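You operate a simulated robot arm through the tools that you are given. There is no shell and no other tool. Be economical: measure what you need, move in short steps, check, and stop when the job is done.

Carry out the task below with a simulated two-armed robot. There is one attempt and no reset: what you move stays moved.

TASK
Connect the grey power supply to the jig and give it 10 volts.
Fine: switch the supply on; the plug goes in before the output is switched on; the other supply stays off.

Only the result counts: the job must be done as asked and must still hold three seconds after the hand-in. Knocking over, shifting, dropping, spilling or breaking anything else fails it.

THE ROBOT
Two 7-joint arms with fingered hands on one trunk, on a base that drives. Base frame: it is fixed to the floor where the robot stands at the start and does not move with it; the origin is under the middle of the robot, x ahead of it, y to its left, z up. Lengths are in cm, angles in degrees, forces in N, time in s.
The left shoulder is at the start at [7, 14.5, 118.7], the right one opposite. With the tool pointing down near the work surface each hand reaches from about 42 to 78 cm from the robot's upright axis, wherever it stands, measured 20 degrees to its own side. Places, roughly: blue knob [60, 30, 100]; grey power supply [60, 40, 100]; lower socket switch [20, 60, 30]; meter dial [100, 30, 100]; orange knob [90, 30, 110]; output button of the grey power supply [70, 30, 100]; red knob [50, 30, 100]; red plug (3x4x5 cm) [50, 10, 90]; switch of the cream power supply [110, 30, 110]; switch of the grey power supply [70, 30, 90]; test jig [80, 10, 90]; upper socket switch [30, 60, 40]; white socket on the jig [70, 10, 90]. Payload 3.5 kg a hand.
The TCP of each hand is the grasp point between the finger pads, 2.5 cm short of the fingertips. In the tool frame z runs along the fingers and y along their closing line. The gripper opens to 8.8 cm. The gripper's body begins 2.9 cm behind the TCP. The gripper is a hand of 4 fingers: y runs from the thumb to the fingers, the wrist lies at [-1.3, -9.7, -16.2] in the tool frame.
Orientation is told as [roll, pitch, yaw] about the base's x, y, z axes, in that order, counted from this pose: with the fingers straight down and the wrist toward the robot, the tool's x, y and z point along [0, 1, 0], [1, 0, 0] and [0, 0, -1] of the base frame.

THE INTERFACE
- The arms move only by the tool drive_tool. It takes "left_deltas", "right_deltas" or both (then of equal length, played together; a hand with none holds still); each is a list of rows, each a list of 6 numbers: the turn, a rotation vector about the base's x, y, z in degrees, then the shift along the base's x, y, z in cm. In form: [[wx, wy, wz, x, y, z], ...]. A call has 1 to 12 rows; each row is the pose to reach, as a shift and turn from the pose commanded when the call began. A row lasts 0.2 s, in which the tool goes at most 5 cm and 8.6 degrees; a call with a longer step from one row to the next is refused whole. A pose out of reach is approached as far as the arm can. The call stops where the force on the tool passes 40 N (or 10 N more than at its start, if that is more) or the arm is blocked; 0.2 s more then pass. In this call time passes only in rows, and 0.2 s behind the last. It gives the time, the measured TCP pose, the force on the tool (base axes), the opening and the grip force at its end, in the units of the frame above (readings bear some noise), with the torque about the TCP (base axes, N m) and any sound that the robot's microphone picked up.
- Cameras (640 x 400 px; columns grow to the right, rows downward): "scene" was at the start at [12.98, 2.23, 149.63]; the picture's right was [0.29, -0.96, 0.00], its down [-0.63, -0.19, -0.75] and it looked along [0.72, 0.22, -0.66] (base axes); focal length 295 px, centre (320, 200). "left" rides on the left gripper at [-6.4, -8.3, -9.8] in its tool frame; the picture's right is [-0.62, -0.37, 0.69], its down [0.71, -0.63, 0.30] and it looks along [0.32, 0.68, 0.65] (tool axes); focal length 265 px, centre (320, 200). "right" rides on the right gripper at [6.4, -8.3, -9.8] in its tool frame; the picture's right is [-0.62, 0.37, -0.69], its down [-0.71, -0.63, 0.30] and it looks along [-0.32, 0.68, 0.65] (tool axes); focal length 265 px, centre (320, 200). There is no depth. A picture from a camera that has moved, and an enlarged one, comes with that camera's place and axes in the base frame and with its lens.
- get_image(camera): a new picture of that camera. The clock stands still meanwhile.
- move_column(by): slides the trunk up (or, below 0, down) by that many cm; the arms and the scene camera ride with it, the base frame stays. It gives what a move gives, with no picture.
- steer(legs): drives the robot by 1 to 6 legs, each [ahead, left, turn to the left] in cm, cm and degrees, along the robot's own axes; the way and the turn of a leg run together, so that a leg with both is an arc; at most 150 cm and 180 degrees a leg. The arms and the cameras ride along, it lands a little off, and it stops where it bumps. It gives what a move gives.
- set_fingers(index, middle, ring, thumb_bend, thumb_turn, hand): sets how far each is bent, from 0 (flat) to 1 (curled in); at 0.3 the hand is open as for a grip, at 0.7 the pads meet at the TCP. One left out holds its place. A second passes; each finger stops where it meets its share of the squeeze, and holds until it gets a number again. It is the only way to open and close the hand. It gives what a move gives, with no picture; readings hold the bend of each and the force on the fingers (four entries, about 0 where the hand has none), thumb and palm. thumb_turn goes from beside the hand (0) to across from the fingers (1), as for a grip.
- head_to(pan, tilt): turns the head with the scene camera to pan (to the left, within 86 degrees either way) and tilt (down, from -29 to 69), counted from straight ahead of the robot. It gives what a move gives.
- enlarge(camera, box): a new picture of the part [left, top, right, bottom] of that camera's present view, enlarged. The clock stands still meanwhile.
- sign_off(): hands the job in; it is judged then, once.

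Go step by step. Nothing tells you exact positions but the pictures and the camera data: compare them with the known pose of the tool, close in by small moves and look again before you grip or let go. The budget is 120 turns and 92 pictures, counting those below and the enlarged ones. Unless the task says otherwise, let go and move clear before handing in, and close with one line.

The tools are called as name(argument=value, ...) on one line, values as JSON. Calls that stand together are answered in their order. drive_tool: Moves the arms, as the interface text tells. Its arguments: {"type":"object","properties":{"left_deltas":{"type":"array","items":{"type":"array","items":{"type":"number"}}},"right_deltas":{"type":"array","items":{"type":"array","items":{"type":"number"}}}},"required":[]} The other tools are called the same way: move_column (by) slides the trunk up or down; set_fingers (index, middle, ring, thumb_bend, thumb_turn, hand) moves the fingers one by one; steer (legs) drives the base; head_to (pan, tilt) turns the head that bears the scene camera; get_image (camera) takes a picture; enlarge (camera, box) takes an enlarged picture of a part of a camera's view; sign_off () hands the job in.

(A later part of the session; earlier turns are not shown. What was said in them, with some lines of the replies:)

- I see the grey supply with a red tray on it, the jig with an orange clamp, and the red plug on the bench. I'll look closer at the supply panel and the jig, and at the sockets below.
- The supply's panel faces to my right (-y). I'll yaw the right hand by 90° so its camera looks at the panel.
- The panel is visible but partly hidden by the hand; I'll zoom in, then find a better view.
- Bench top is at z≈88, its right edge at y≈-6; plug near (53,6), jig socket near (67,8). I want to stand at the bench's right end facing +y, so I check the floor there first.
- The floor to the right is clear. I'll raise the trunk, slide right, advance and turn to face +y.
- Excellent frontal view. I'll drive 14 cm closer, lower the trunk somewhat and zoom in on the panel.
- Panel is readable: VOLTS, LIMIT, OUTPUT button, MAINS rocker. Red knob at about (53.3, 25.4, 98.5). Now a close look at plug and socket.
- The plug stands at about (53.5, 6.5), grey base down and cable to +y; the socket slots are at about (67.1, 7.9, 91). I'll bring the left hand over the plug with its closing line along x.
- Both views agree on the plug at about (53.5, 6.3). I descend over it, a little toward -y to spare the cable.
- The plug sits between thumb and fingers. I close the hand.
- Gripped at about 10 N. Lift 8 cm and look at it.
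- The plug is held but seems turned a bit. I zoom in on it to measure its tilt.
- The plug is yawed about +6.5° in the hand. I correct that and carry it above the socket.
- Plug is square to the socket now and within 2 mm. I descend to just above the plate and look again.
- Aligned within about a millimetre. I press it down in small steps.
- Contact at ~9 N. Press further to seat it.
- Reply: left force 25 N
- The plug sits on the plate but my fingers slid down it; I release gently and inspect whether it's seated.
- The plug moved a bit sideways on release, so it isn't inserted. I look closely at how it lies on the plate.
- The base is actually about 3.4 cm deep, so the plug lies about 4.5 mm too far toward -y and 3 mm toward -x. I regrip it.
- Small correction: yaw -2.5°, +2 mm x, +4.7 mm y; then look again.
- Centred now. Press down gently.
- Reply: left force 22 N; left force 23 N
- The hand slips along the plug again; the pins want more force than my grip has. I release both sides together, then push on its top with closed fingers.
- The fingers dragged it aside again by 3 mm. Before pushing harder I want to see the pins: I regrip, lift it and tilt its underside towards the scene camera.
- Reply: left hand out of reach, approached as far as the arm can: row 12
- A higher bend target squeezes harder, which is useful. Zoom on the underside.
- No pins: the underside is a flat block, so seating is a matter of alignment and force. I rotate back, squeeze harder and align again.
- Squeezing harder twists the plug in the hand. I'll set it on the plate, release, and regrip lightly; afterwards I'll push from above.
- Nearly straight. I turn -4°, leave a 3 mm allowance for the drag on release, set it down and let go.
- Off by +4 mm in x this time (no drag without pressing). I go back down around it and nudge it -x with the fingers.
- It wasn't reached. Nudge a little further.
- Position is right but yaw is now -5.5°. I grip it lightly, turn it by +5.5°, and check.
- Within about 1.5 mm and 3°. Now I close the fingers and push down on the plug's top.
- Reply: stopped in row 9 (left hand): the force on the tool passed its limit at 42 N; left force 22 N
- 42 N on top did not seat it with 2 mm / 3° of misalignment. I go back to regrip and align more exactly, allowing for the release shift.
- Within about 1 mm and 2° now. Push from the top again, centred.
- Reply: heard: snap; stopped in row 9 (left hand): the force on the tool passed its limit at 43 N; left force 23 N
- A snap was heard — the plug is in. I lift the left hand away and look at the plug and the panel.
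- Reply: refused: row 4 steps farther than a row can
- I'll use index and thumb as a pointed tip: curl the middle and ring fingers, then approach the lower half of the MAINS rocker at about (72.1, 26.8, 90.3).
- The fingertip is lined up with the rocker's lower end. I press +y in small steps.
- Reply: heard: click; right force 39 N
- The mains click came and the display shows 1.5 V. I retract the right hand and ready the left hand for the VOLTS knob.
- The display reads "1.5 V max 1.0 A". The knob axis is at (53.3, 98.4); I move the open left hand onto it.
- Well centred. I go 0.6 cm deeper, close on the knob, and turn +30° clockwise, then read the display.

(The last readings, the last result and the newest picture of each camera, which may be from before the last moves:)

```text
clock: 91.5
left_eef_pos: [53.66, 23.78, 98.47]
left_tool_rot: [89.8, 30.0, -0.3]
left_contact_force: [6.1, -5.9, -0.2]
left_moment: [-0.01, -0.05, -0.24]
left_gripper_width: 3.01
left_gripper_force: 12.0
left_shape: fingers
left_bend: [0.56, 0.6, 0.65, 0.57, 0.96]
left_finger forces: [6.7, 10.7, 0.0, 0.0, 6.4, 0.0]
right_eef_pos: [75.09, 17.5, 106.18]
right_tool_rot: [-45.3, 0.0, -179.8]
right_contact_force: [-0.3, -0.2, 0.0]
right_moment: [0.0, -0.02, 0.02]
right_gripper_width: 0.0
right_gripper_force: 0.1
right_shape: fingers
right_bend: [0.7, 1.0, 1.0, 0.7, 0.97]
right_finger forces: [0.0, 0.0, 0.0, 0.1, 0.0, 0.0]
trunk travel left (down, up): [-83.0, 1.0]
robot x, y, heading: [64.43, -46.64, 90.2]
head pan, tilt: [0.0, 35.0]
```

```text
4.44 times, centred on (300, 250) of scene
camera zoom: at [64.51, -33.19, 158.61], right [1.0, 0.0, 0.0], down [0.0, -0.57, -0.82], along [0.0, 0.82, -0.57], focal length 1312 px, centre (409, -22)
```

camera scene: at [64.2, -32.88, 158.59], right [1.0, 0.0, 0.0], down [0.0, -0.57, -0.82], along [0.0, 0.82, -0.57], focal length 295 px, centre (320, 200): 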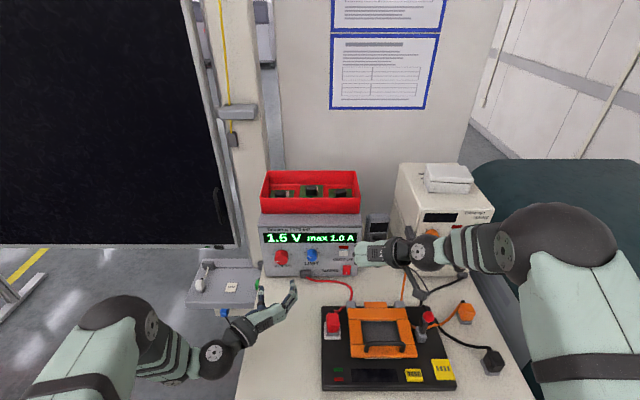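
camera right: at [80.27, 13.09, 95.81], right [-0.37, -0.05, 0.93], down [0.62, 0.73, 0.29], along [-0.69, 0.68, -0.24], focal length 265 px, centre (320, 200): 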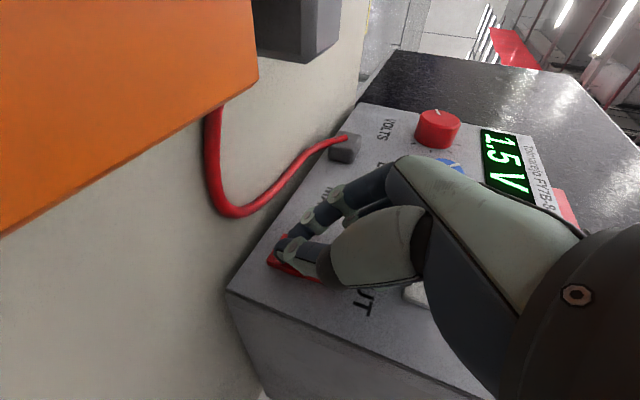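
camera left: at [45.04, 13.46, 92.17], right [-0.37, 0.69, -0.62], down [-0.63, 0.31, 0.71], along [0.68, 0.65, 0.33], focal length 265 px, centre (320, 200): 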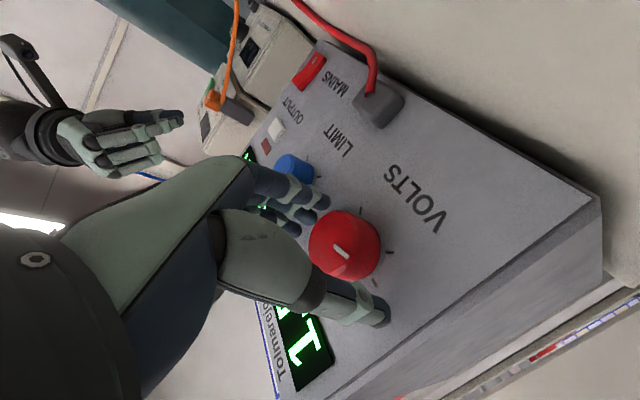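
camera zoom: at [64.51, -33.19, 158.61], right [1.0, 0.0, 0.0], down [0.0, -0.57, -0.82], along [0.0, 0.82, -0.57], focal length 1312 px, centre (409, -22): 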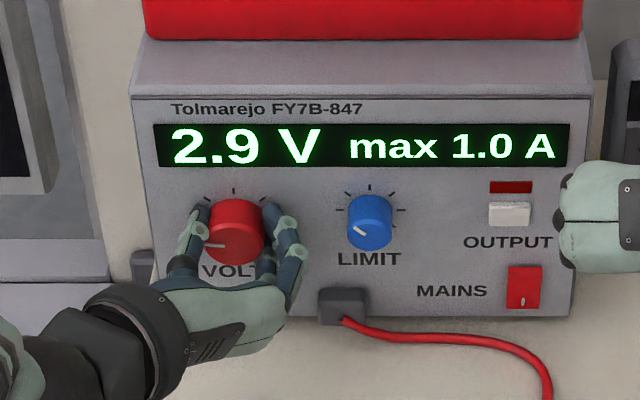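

Turning works: 2.9 V. I keep turning clockwise.

drive_tool(left_deltas=[[0, 6, 0, 0, 0, 0], [0, 12, 0, 0, 0, 0], [0, 18, 0, 0, 0, 0], [0, 24, 0, 0, 0, 0], [0, 30, 0, 0, 0, 0], [0, 36, 0, 0, 0, 0], [0, 42, 0, 0, 0, 0], [0, 48, 0, 0, 0, 0], [0, 54, 0, 0, 0, 0]])

enlarge(camera="scene", box=[230, 205, 370, 295])

```text
clock: 93.5
left_eef_pos: [53.54, 23.8, 98.19]
left_tool_rot: [86.7, 84.0, -3.5]
left_contact_force: [7.0, -8.6, -6.6]
left_moment: [-0.27, -0.09, -0.23]
left_gripper_width: 2.98
left_gripper_force: 14.6
left_shape: fingers
left_bend: [0.55, 0.59, 0.65, 0.58, 0.97]
left_finger forces: [6.7, 15.3, 0.0, 0.0, 5.8, 0.1]
right_eef_pos: [75.08, 17.63, 106.09]
right_tool_rot: [-44.9, -0.1, -179.9]
right_contact_force: [1.3, 0.6, -0.2]
right_moment: [0.0, 0.06, -0.01]
right_gripper_width: 0.0
right_gripper_force: 0.1
right_shape: fingers
right_bend: [0.7, 1.0, 1.0, 0.7, 0.97]
right_finger forces: [0.0, 0.0, 0.0, 0.0, 0.2, 0.0]
trunk travel left (down, up): [-83.0, 1.0]
robot x, y, heading: [64.38, -46.7, 90.2]
head pan, tilt: [0.0, 35.0]
```

```text
4.44 times, centred on (300, 250) of scene
camera zoom: at [64.48, -33.15, 158.61], right [1.0, 0.0, 0.0], down [0.0, -0.57, -0.82], along [0.0, 0.82, -0.57], focal length 1312 px, centre (409, -22)
```

zoom: 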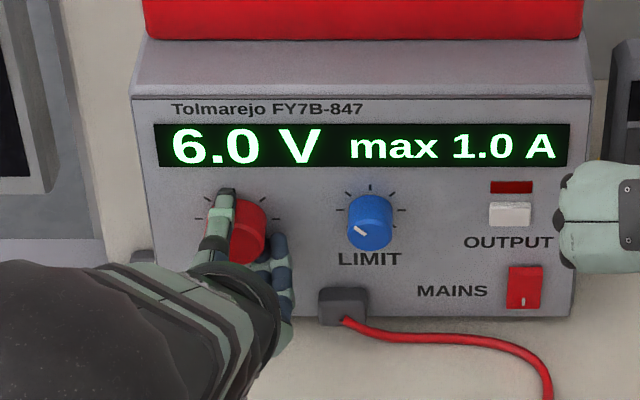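

6.0 V, at 17.4° per volt. I regrip: open, back off, rotate back, and grip again.

set_fingers(hand="left", index=0.4, middle=0.4, ring=0.4, thumb_bend=0.4)

drive_tool(left_deltas=[[0, 0, 0, 0, -2, 0], [0, 0, 0, 0, -4, 0], [0, -8.4, 0, 0, -4, 0], [0, -16.8, 0, 0, -4, 0], [0, -25.2, 0, 0, -4, 0], [0, -33.6, 0, 0, -4, 0], [0, -42, 0, 0, -4, 0], [0, -50.4, 0, 0, -4, 0], [0, -58.8, 0, 0, -4, 0], [0, -67.2, 0, 0, -4, 0], [0, -75.6, 0, 0, -4, 0], [0, -84, 0, 0, -4, 0]])

enlarge(camera="scene", box=[230, 205, 370, 295])

```text
clock: 94.5
left_eef_pos: [53.39, 23.81, 98.48]
left_tool_rot: [89.4, 83.9, -0.6]
left_contact_force: [-1.5, -4.1, 1.6]
left_moment: [-0.09, 0.03, -0.01]
left_gripper_width: 6.29
left_gripper_force: 2.5
left_shape: fingers
left_bend: [0.4, 0.41, 0.4, 0.4, 0.97]
left_finger forces: [0.0, 4.3, 0.0, 0.0, 0.1, 0.0]
right_eef_pos: [75.02, 17.55, 106.26]
right_tool_rot: [-45.1, 0.0, -179.9]
right_contact_force: [-0.4, -0.1, 0.8]
right_moment: [0.0, -0.04, -0.02]
right_gripper_width: 0.0
right_gripper_force: 0.1
right_shape: fingers
right_bend: [0.7, 1.0, 1.0, 0.7, 0.97]
right_finger forces: [0.0, 0.1, 0.0, 0.1, 0.1, 0.1]
trunk travel left (down, up): [-83.0, 1.0]
robot x, y, heading: [64.41, -46.74, 90.1]
head pan, tilt: [0.0, 35.0]
```

```text
clock: 97.1
left_eef_pos: [53.34, 19.95, 98.34]
left_tool_rot: [90.0, -0.3, -0.2]
left_contact_force: [-0.1, 0.4, -1.2]
left_moment: [0.0, 0.0, 0.0]
left_gripper_width: 6.33
left_gripper_force: 0.1
left_shape: fingers
left_bend: [0.4, 0.4, 0.4, 0.4, 0.97]
left_finger forces: [0.0, 0.0, 0.0, 0.0, 0.0, 0.1]
right_eef_pos: [74.94, 17.56, 106.12]
right_tool_rot: [-45.0, 0.1, -180.0]
right_contact_force: [-0.3, 0.3, -0.5]
right_moment: [0.0, 0.0, 0.0]
right_gripper_width: 0.0
right_gripper_force: 0.0
right_shape: fingers
right_bend: [0.7, 1.0, 1.0, 0.7, 0.97]
right_finger forces: [0.0, 0.0, 0.0, 0.1, 0.0, 0.1]
trunk travel left (down, up): [-83.0, 1.0]
robot x, y, heading: [64.58, -46.7, 90.0]
head pan, tilt: [0.0, 35.0]
```

```text
4.44 times, centred on (300, 250) of scene
camera zoom: at [64.2, -33.01, 158.6], right [1.0, 0.0, 0.0], down [0.0, -0.57, -0.82], along [0.0, 0.82, -0.57], focal length 1312 px, centre (409, -22)
```

zoom: 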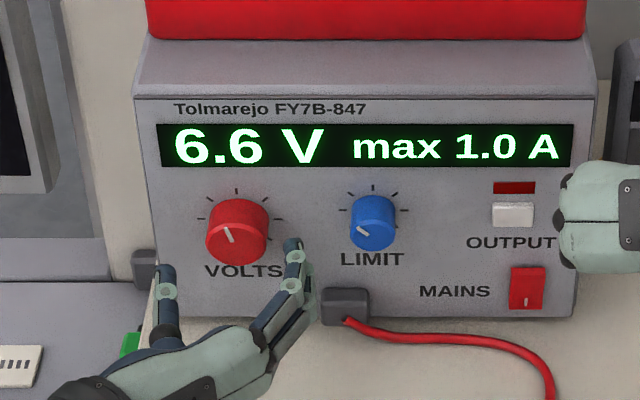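

6.6 V after release (the release itself shifts it). Grip again and turn 48°.

drive_tool(left_deltas=[[0, 0, 0, 0, 2, 0], [0, 0, 0, 0.05, 3.8, 0.1]])

set_fingers(hand="left", index=0.65, middle=0.65, ring=0.65, thumb_bend=0.65)

drive_tool(left_deltas=[[0, 6, 0, 0, 0, 0], [0, 12, 0, 0, 0, 0], [0, 18, 0, 0, 0, 0], [0, 24, 0, 0, 0, 0], [0, 30, 0, 0, 0, 0], [0, 36, 0, 0, 0, 0], [0, 42, 0, 0, 0, 0], [0, 48, 0, 0, 0, 0]])

enlarge(camera="scene", box=[230, 205, 370, 295])

```text
clock: 97.7
left_eef_pos: [53.41, 23.77, 98.47]
left_tool_rot: [90.0, -0.2, -0.1]
left_contact_force: [0.3, 1.3, -0.3]
left_moment: [-0.01, 0.02, 0.0]
left_gripper_width: 6.32
left_gripper_force: 0.0
left_shape: fingers
left_bend: [0.4, 0.4, 0.4, 0.4, 0.97]
left_finger forces: [0.1, 0.0, 0.1, 0.0, 0.0, 0.0]
right_eef_pos: [75.02, 17.75, 106.2]
right_tool_rot: [-45.0, 0.1, -179.9]
right_contact_force: [-0.3, 0.4, 0.5]
right_moment: [0.01, -0.03, 0.0]
right_gripper_width: 0.01
right_gripper_force: 0.0
right_shape: fingers
right_bend: [0.7, 1.0, 1.0, 0.7, 0.97]
right_finger forces: [0.0, 0.0, 0.0, 0.0, 0.1, 0.0]
trunk travel left (down, up): [-83.0, 1.0]
robot x, y, heading: [64.2, -46.62, 89.9]
head pan, tilt: [0.0, 35.0]
```

```text
clock: 98.7
left_eef_pos: [53.43, 23.72, 98.52]
left_tool_rot: [90.0, 0.0, -0.2]
left_contact_force: [2.7, -0.5, 0.3]
left_moment: [0.03, -0.01, -0.06]
left_gripper_width: 3.04
left_gripper_force: 8.4
left_shape: fingers
left_bend: [0.56, 0.6, 0.65, 0.56, 0.97]
left_finger forces: [5.4, 3.9, 0.1, 0.1, 7.4, 0.0]
right_eef_pos: [74.98, 17.6, 106.18]
right_tool_rot: [-45.0, 0.0, -179.9]
right_contact_force: [-0.8, -0.7, 0.4]
right_moment: [0.0, -0.02, -0.01]
right_gripper_width: 0.01
right_gripper_force: 0.2
right_shape: fingers
right_bend: [0.7, 1.0, 1.0, 0.7, 0.97]
right_finger forces: [0.0, 0.0, 0.0, 0.0, 0.0, 0.0]
trunk travel left (down, up): [-83.0, 1.0]
robot x, y, heading: [64.31, -46.88, 89.9]
head pan, tilt: [0.0, 35.0]
```

```text
clock: 100.5
left_eef_pos: [53.72, 23.71, 98.33]
left_tool_rot: [89.6, 47.9, -0.4]
left_contact_force: [7.0, -2.3, -2.2]
left_moment: [-0.07, -0.05, -0.18]
left_gripper_width: 3.01
left_gripper_force: 9.2
left_shape: fingers
left_bend: [0.55, 0.6, 0.65, 0.58, 0.97]
left_finger forces: [6.9, 6.3, 0.0, 0.0, 5.6, 0.0]
right_eef_pos: [75.05, 17.63, 106.08]
right_tool_rot: [-45.0, 0.1, -179.9]
right_contact_force: [0.5, 0.1, 0.6]
right_moment: [0.01, 0.04, 0.01]
right_gripper_width: 0.01
right_gripper_force: 0.1
right_shape: fingers
right_bend: [0.7, 1.0, 1.0, 0.7, 0.97]
right_finger forces: [0.0, 0.1, 0.0, 0.0, 0.0, 0.0]
trunk travel left (down, up): [-83.0, 1.0]
robot x, y, heading: [64.84, -46.64, 90.1]
head pan, tilt: [0.0, 35.0]
```

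```text
4.44 times, centred on (300, 250) of scene
camera zoom: at [64.47, -33.02, 158.59], right [1.0, 0.0, 0.0], down [0.0, -0.57, -0.82], along [0.0, 0.82, -0.57], focal length 1312 px, centre (409, -22)
```

zoom: 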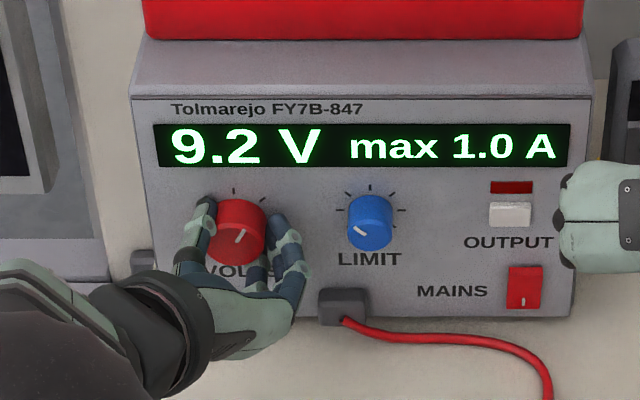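

9.2 V. I release to see where it settles.

set_fingers(hand="left", index=0.45, middle=0.45, ring=0.45, thumb_bend=0.45)

enlarge(camera="scene", box=[230, 205, 370, 295])

```text
clock: 101.5
left_eef_pos: [53.42, 23.75, 98.38]
left_tool_rot: [89.9, 47.8, -0.1]
left_contact_force: [0.2, 0.3, 1.3]
left_moment: [-0.02, 0.01, 0.01]
left_gripper_width: 5.23
left_gripper_force: 0.4
left_shape: fingers
left_bend: [0.45, 0.45, 0.45, 0.45, 0.97]
left_finger forces: [0.0, 0.1, 0.0, 0.0, 0.0, 0.0]
right_eef_pos: [74.98, 17.61, 106.19]
right_tool_rot: [-45.1, 0.1, -180.0]
right_contact_force: [0.3, -1.0, 0.7]
right_moment: [0.01, 0.0, -0.02]
right_gripper_width: 0.02
right_gripper_force: 0.0
right_shape: fingers
right_bend: [0.7, 1.0, 1.0, 0.7, 0.97]
right_finger forces: [0.0, 0.1, 0.1, 0.0, 0.1, 0.0]
trunk travel left (down, up): [-83.0, 1.0]
robot x, y, heading: [64.19, -46.57, 90.4]
head pan, tilt: [0.0, 35.0]
```

```text
4.44 times, centred on (300, 250) of scene
camera zoom: at [64.21, -33.04, 158.6], right [1.0, 0.0, 0.0], down [0.0, -0.57, -0.82], along [0.0, 0.82, -0.57], focal length 1312 px, centre (409, -22)
```

zoom: 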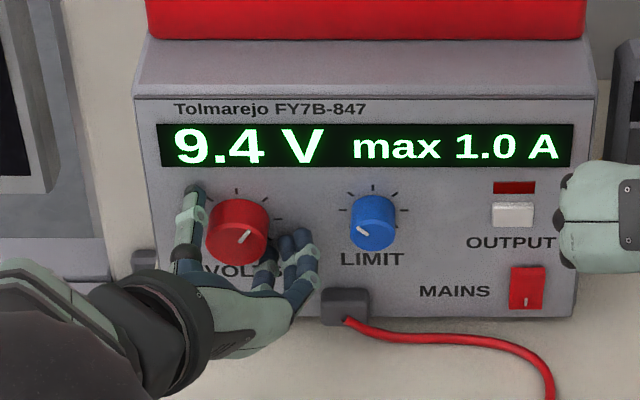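

9.4 V. Grip again and turn about 10°.

set_fingers(hand="left", index=0.65, middle=0.65, ring=0.65, thumb_bend=0.65)

drive_tool(left_deltas=[[0, 3, 0, 0, 0, 0], [0, 6, 0, 0, 0, 0], [0, 9, 0, 0, 0, 0]])

enlarge(camera="scene", box=[230, 205, 370, 295])

```text
clock: 102.5
left_eef_pos: [53.58, 23.67, 98.38]
left_tool_rot: [89.7, 47.9, -0.5]
left_contact_force: [5.0, -2.5, -4.0]
left_moment: [-0.14, -0.01, -0.16]
left_gripper_width: 3.01
left_gripper_force: 10.2
left_shape: fingers
left_bend: [0.55, 0.59, 0.65, 0.57, 0.97]
left_finger forces: [6.8, 7.1, 0.0, 0.1, 5.8, 0.1]
right_eef_pos: [75.11, 17.61, 106.29]
right_tool_rot: [-45.0, 0.0, -179.9]
right_contact_force: [-0.4, -0.3, 0.5]
right_moment: [-0.01, 0.0, 0.0]
right_gripper_width: 0.01
right_gripper_force: 0.0
right_shape: fingers
right_bend: [0.7, 1.0, 1.0, 0.7, 0.97]
right_finger forces: [0.0, 0.0, 0.1, 0.1, 0.0, 0.1]
trunk travel left (down, up): [-83.0, 1.0]
robot x, y, heading: [64.53, -46.81, 90.3]
head pan, tilt: [0.0, 35.0]
```

```text
clock: 103.3
left_eef_pos: [53.61, 23.63, 98.36]
left_tool_rot: [89.7, 57.1, -0.4]
left_contact_force: [6.3, -4.0, -4.9]
left_moment: [-0.13, -0.04, -0.22]
left_gripper_width: 2.98
left_gripper_force: 11.1
left_shape: fingers
left_bend: [0.54, 0.59, 0.65, 0.58, 0.96]
left_finger forces: [7.2, 9.0, 0.0, 0.0, 5.3, 0.0]
right_eef_pos: [75.15, 17.56, 106.25]
right_tool_rot: [-45.0, 0.0, -180.0]
right_contact_force: [-0.9, 0.0, 0.5]
right_moment: [0.02, 0.03, 0.0]
right_gripper_width: 0.0
right_gripper_force: 0.0
right_shape: fingers
right_bend: [0.7, 1.0, 1.0, 0.7, 0.97]
right_finger forces: [0.1, 0.0, 0.0, 0.0, 0.0, 0.1]
trunk travel left (down, up): [-83.0, 1.0]
robot x, y, heading: [64.36, -46.86, 90.1]
head pan, tilt: [0.0, 35.0]
```

```text
4.44 times, centred on (300, 250) of scene
camera zoom: at [64.44, -33.01, 158.59], right [1.0, 0.0, 0.0], down [0.0, -0.57, -0.82], along [0.0, 0.82, -0.57], focal length 1312 px, centre (409, -22)
```

zoom: 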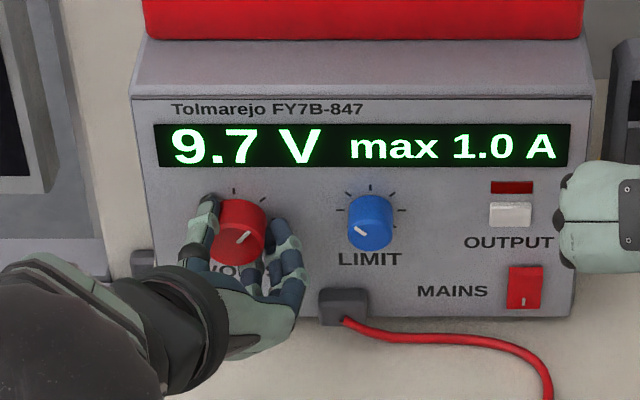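

9.7 V held; release should add 0.2–0.3. I release.

set_fingers(hand="left", index=0.45, middle=0.45, ring=0.45, thumb_bend=0.45)

enlarge(camera="scene", box=[230, 205, 370, 295])

```text
clock: 104.3
left_eef_pos: [53.38, 23.74, 98.52]
left_tool_rot: [89.8, 56.8, -0.2]
left_contact_force: [-0.3, 0.2, -0.3]
left_moment: [0.03, 0.02, -0.02]
left_gripper_width: 5.22
left_gripper_force: 0.0
left_shape: fingers
left_bend: [0.45, 0.45, 0.45, 0.45, 0.97]
left_finger forces: [0.0, 0.1, 0.0, 0.0, 0.0, 0.0]
right_eef_pos: [74.96, 17.59, 106.24]
right_tool_rot: [-45.0, 0.1, -179.8]
right_contact_force: [-0.5, 0.2, -0.6]
right_moment: [0.02, -0.01, -0.01]
right_gripper_width: 0.0
right_gripper_force: 0.0
right_shape: fingers
right_bend: [0.7, 1.0, 1.0, 0.7, 0.97]
right_finger forces: [0.0, 0.0, 0.1, 0.0, 0.1, 0.0]
trunk travel left (down, up): [-83.0, 1.0]
robot x, y, heading: [64.44, -46.58, 90.2]
head pan, tilt: [0.0, 35.0]
```

```text
4.44 times, centred on (300, 250) of scene
camera zoom: at [64.21, -33.03, 158.6], right [1.0, 0.0, 0.0], down [0.0, -0.57, -0.82], along [0.0, 0.82, -0.57], focal length 1312 px, centre (409, -22)
```

zoom: 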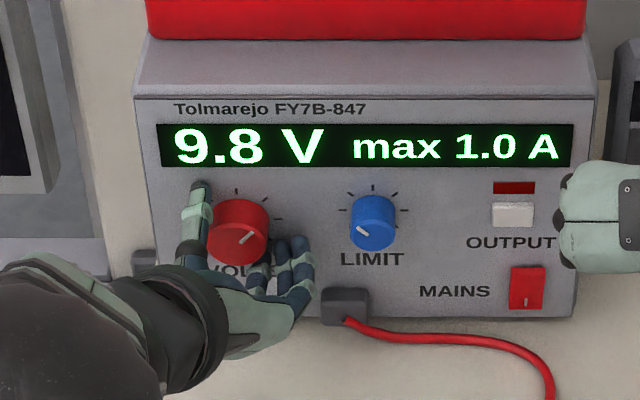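

9.8 V. One more small cycle of 5°.

set_fingers(hand="left", index=0.65, middle=0.65, ring=0.65, thumb_bend=0.65)

drive_tool(left_deltas=[[0, 2.5, 0, 0, 0, 0], [0, 5, 0, 0, 0, 0]])

set_fingers(hand="left", index=0.45, middle=0.45, ring=0.45, thumb_bend=0.45)

enlarge(camera="scene", box=[230, 205, 370, 295])

```text
clock: 105.3
left_eef_pos: [53.59, 23.67, 98.37]
left_tool_rot: [89.5, 56.9, -0.6]
left_contact_force: [4.7, -3.3, -6.1]
left_moment: [-0.17, -0.01, -0.13]
left_gripper_width: 2.99
left_gripper_force: 9.4
left_shape: fingers
left_bend: [0.55, 0.59, 0.65, 0.58, 0.97]
left_finger forces: [6.9, 7.0, 0.1, 0.0, 5.6, 0.0]
right_eef_pos: [75.03, 17.67, 106.2]
right_tool_rot: [-45.1, 0.0, -180.0]
right_contact_force: [-0.6, 0.2, -1.2]
right_moment: [0.03, 0.03, -0.05]
right_gripper_width: 0.0
right_gripper_force: 0.1
right_shape: fingers
right_bend: [0.7, 1.0, 1.0, 0.7, 0.97]
right_finger forces: [0.0, 0.0, 0.0, 0.0, 0.0, 0.0]
trunk travel left (down, up): [-83.0, 1.0]
robot x, y, heading: [64.07, -46.77, 90.0]
head pan, tilt: [0.0, 35.0]
```

```text
clock: 105.9
left_eef_pos: [53.62, 23.73, 98.43]
left_tool_rot: [89.5, 61.9, -0.5]
left_contact_force: [6.5, -3.4, -7.4]
left_moment: [-0.18, -0.04, -0.21]
left_gripper_width: 2.96
left_gripper_force: 10.8
left_shape: fingers
left_bend: [0.54, 0.59, 0.65, 0.58, 0.96]
left_finger forces: [7.2, 9.4, 0.0, 0.0, 5.2, 0.1]
right_eef_pos: [75.01, 17.63, 106.2]
right_tool_rot: [-45.1, 0.1, -179.9]
right_contact_force: [1.0, -0.2, -0.1]
right_moment: [0.01, 0.0, 0.04]
right_gripper_width: 0.0
right_gripper_force: 0.1
right_shape: fingers
right_bend: [0.7, 1.0, 1.0, 0.7, 0.97]
right_finger forces: [0.0, 0.0, 0.0, 0.1, 0.0, 0.1]
trunk travel left (down, up): [-83.0, 1.0]
robot x, y, heading: [64.75, -46.61, 90.0]
head pan, tilt: [0.0, 35.0]
```

```text
clock: 106.9
left_eef_pos: [53.35, 23.8, 98.41]
left_tool_rot: [89.9, 61.9, -0.4]
left_contact_force: [0.1, 0.6, 0.0]
left_moment: [0.0, 0.0, 0.0]
left_gripper_width: 5.2
left_gripper_force: 0.1
left_shape: fingers
left_bend: [0.45, 0.45, 0.45, 0.45, 0.97]
left_finger forces: [0.1, 0.1, 0.0, 0.0, 0.0, 0.1]
right_eef_pos: [74.9, 17.61, 106.11]
right_tool_rot: [-45.1, 0.1, -180.0]
right_contact_force: [-0.6, -0.3, 0.9]
right_moment: [-0.01, 0.02, 0.0]
right_gripper_width: 0.02
right_gripper_force: 0.0
right_shape: fingers
right_bend: [0.7, 1.0, 1.0, 0.7, 0.97]
right_finger forces: [0.0, 0.1, 0.1, 0.0, 0.0, 0.0]
trunk travel left (down, up): [-83.0, 1.0]
robot x, y, heading: [64.02, -46.75, 90.1]
head pan, tilt: [0.0, 35.0]
```

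```text
4.44 times, centred on (300, 250) of scene
camera zoom: at [64.21, -33.04, 158.6], right [1.0, 0.0, 0.0], down [0.0, -0.57, -0.82], along [0.0, 0.82, -0.57], focal length 1312 px, centre (409, -22)
```

zoom: 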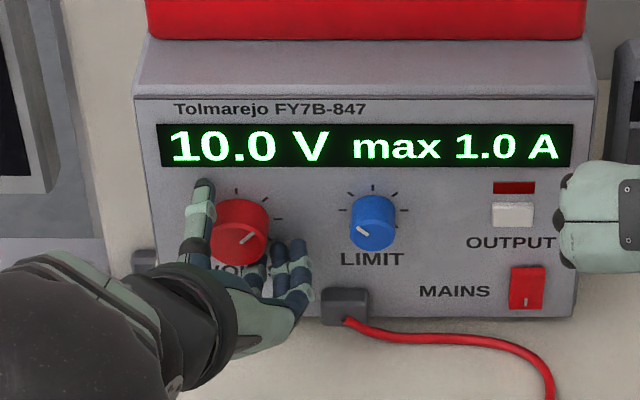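

Exactly 10.0 V. I withdraw the left hand straight back and bring the right fingertip in front of the OUTPUT button (70.8, 26.5, 98.8).

drive_tool(left_deltas=[[0, 0, 0, 0, -3, 0], [0, 0, 0, 0, -6, 0], [0, 0, 0, 0, -10, 0], [0, 0, 0, -2, -13, 2]], right_deltas=[[0, 0, 0, -1.5, 0, -1.5], [0, 0, 0, -3, 1, -3], [0, 0, 0, -4.1, 2.5, -4.6], [0, 0, 0, -4.1, 4, -4.6]])

get_image(camera="right")

enlarge(camera="scene", box=[230, 205, 370, 295])

```text
clock: 107.9
left_eef_pos: [51.55, 10.58, 100.46]
left_tool_rot: [89.8, 61.9, -0.2]
left_contact_force: [0.4, 0.4, 0.2]
left_moment: [0.0, 0.01, 0.01]
left_gripper_width: 5.21
left_gripper_force: 0.1
left_shape: fingers
left_bend: [0.45, 0.45, 0.45, 0.45, 0.97]
left_finger forces: [0.0, 0.0, 0.1, 0.0, 0.0, 0.0]
right_eef_pos: [70.8, 21.51, 101.66]
right_tool_rot: [-45.0, 0.1, -179.9]
right_contact_force: [-1.0, 1.0, 1.0]
right_moment: [0.02, 0.03, -0.03]
right_gripper_width: 0.02
right_gripper_force: 0.0
right_shape: fingers
right_bend: [0.7, 1.0, 1.0, 0.7, 0.97]
right_finger forces: [0.0, 0.0, 0.0, 0.0, 0.0, 0.0]
trunk travel left (down, up): [-83.0, 1.0]
robot x, y, heading: [64.34, -46.74, 90.1]
head pan, tilt: [0.0, 35.0]
```

```text
10 pictures are left
camera right: at [79.29, 10.01, 104.08], right [-0.37, -0.05, 0.93], down [0.63, 0.72, 0.29], along [-0.68, 0.69, -0.23], focal length 265 px, centre (320, 200)
```

right: 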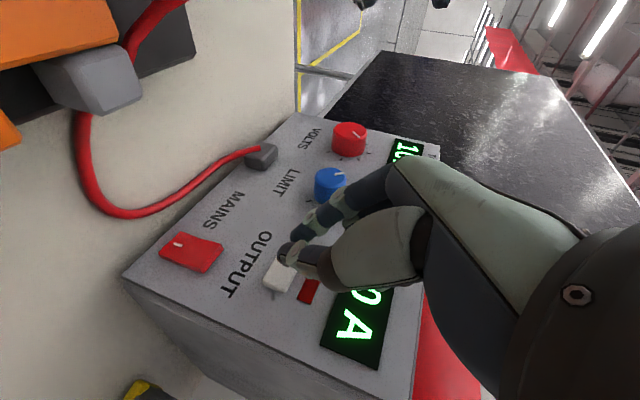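

```text
4.44 times, centred on (300, 250) of scene
camera zoom: at [64.19, -33.18, 158.61], right [1.0, 0.0, 0.0], down [0.0, -0.57, -0.82], along [0.0, 0.82, -0.57], focal length 1312 px, centre (409, -22)
```

zoom: 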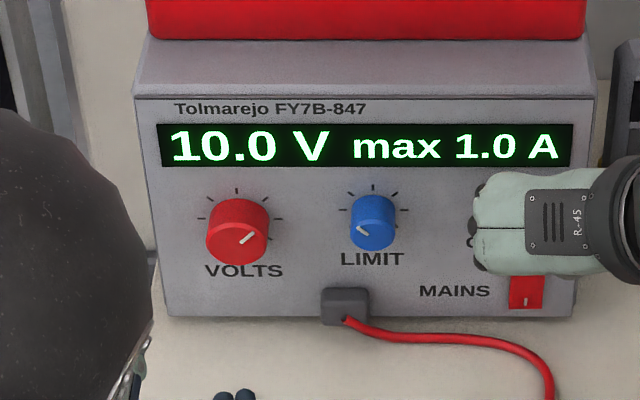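

Still 10.0 V and the tip faces the button. Press gently.

drive_tool(right_deltas=[[0, 0, 0, 0, 1, 0], [0, 0, 0, 0, 1.6, 0], [0, 0, 0, 0, 2.0, 0], [0, 0, 0, 0, 2.3, 0], [0, 0, 0, 0, 2.6, 0]])

```text
clock: 109.1
left_eef_pos: [51.64, 10.77, 100.36]
left_tool_rot: [89.8, 62.0, -0.4]
left_contact_force: [-1.0, -0.6, 0.5]
left_moment: [0.02, 0.0, 0.01]
left_gripper_width: 5.21
left_gripper_force: 0.0
left_shape: fingers
left_bend: [0.45, 0.45, 0.45, 0.45, 0.97]
left_finger forces: [0.1, 0.0, 0.1, 0.0, 0.0, 0.1]
right_eef_pos: [70.94, 24.09, 101.71]
right_tool_rot: [-45.0, 0.1, -179.9]
right_contact_force: [0.4, 0.2, 0.0]
right_moment: [-0.01, 0.01, 0.01]
right_gripper_width: 0.0
right_gripper_force: 0.1
right_shape: fingers
right_bend: [0.7, 1.0, 1.0, 0.7, 0.97]
right_finger forces: [0.1, 0.0, 0.0, 0.1, 0.0, 0.0]
trunk travel left (down, up): [-83.0, 1.0]
robot x, y, heading: [64.7, -46.86, 90.0]
head pan, tilt: [0.0, 35.0]
```

No contact yet; a bit further.

drive_tool(right_deltas=[[0, 0, 0, 0, 0.25, 0], [0, 0, 0, 0, 0.5, 0], [0, 0, 0, 0, 0.75, 0], [0, 0, 0, 0, 0.95, 0]])

get_image(camera="right")

```text
clock: 110.1
left_eef_pos: [51.7, 10.68, 100.46]
left_tool_rot: [89.9, 61.9, -0.2]
left_contact_force: [0.2, 0.0, 0.2]
left_moment: [-0.04, -0.02, -0.02]
left_gripper_width: 5.2
left_gripper_force: 0.1
left_shape: fingers
left_bend: [0.45, 0.45, 0.45, 0.45, 0.97]
left_finger forces: [0.1, 0.0, 0.1, 0.0, 0.0, 0.1]
right_eef_pos: [70.88, 24.88, 101.83]
right_tool_rot: [-45.1, 0.2, -179.9]
right_contact_force: [-0.6, -3.5, 3.5]
right_moment: [-0.04, -0.01, -0.03]
right_gripper_width: 0.0
right_gripper_force: 2.8
right_shape: fingers
right_bend: [0.7, 1.0, 1.0, 0.7, 0.97]
right_finger forces: [1.4, 0.0, 0.0, 0.1, 3.8, 0.0]
trunk travel left (down, up): [-83.0, 1.0]
robot x, y, heading: [63.88, -46.75, 89.9]
head pan, tilt: [0.0, 35.0]
heard: click
```

```text
8 pictures are left
camera right: at [79.32, 13.44, 104.17], right [-0.37, -0.05, 0.93], down [0.63, 0.72, 0.29], along [-0.68, 0.69, -0.23], focal length 265 px, centre (320, 200)
```

right: 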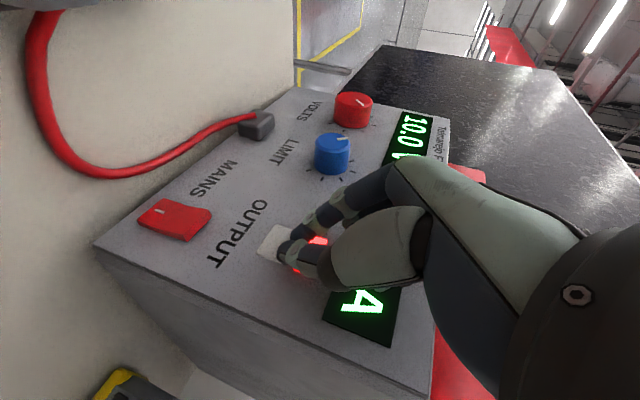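

Click, and the output lamp glows red. I withdraw both hands and inspect everything.

drive_tool(right_deltas=[[0, 0, 0, 0, -2, 0], [0, 0, 0, 0, -5, 1], [0, 0, 0, 2, -8, 4], [0, 0, 0, 5, -10, 7], [0, 0, 0, 8, -11, 10]], left_deltas=[[0, 0, 0, -1, -2, 1], [0, 0, 0, -3, -4, 2], [0, 0, 0, -6, -6, 3], [0, 0, 0, -9, -8, 4], [0, 0, 0, -12, -10, 5]])

get_image(camera="scene")

enlarge(camera="scene", box=[240, 205, 380, 345])

```text
clock: 111.3
left_eef_pos: [46.74, 5.51, 103.51]
left_tool_rot: [89.6, 61.9, -0.1]
left_contact_force: [0.2, -0.1, -0.5]
left_moment: [0.0, 0.02, -0.01]
left_gripper_width: 5.22
left_gripper_force: 0.1
left_shape: fingers
left_bend: [0.45, 0.45, 0.45, 0.45, 0.97]
left_finger forces: [0.0, 0.0, 0.1, 0.0, 0.1, 0.0]
left hand out of reach, approached as far as the arm can: row 3, 4, 5
right_eef_pos: [79.09, 13.96, 111.77]
right_tool_rot: [-44.9, -0.1, -179.9]
right_contact_force: [1.0, 0.0, -0.7]
right_moment: [-0.02, 0.02, 0.03]
right_gripper_width: 0.01
right_gripper_force: 0.1
right_shape: fingers
right_bend: [0.7, 1.0, 1.0, 0.7, 0.98]
right_finger forces: [0.1, 0.1, 0.0, 0.1, 0.0, 0.0]
trunk travel left (down, up): [-83.0, 1.0]
robot x, y, heading: [63.97, -46.95, 89.9]
head pan, tilt: [0.0, 35.0]
```

```text
7 pictures are left
camera scene: at [64.37, -33.2, 158.61], right [1.0, 0.0, 0.0], down [0.0, -0.57, -0.82], along [0.0, 0.82, -0.57], focal length 295 px, centre (320, 200)
```

scene: 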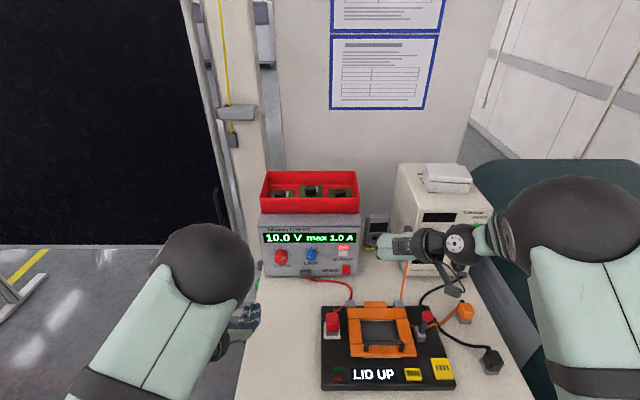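

```text
2.86 times, centred on (310, 275) of scene
camera zoom: at [64.37, -33.2, 158.61], right [1.0, 0.0, 0.0], down [0.0, -0.57, -0.82], along [0.0, 0.82, -0.57], focal length 844 px, centre (349, -14)
```

zoom: 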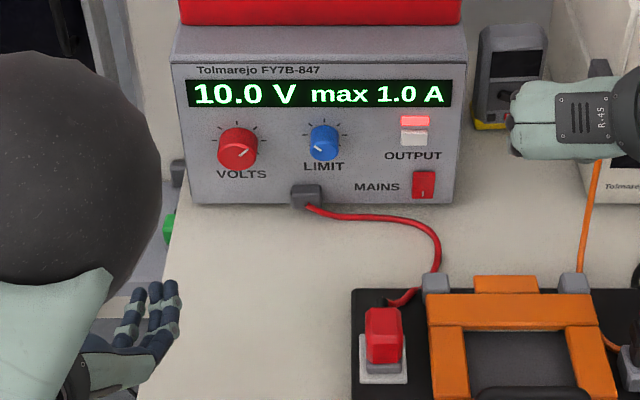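

The supply shows 10.0 V and its output lamp is lit. The plug is seated, the jig is powered (its display reads "LID UP"), and the cream supply is dark. Both hands are clear, so I'm handing in.

sign_off()

```text
The job is handed in.
```

The grey supply is connected to the jig and set to 10.0 V, with its output switched on after the plug went in; the other supply was left off.
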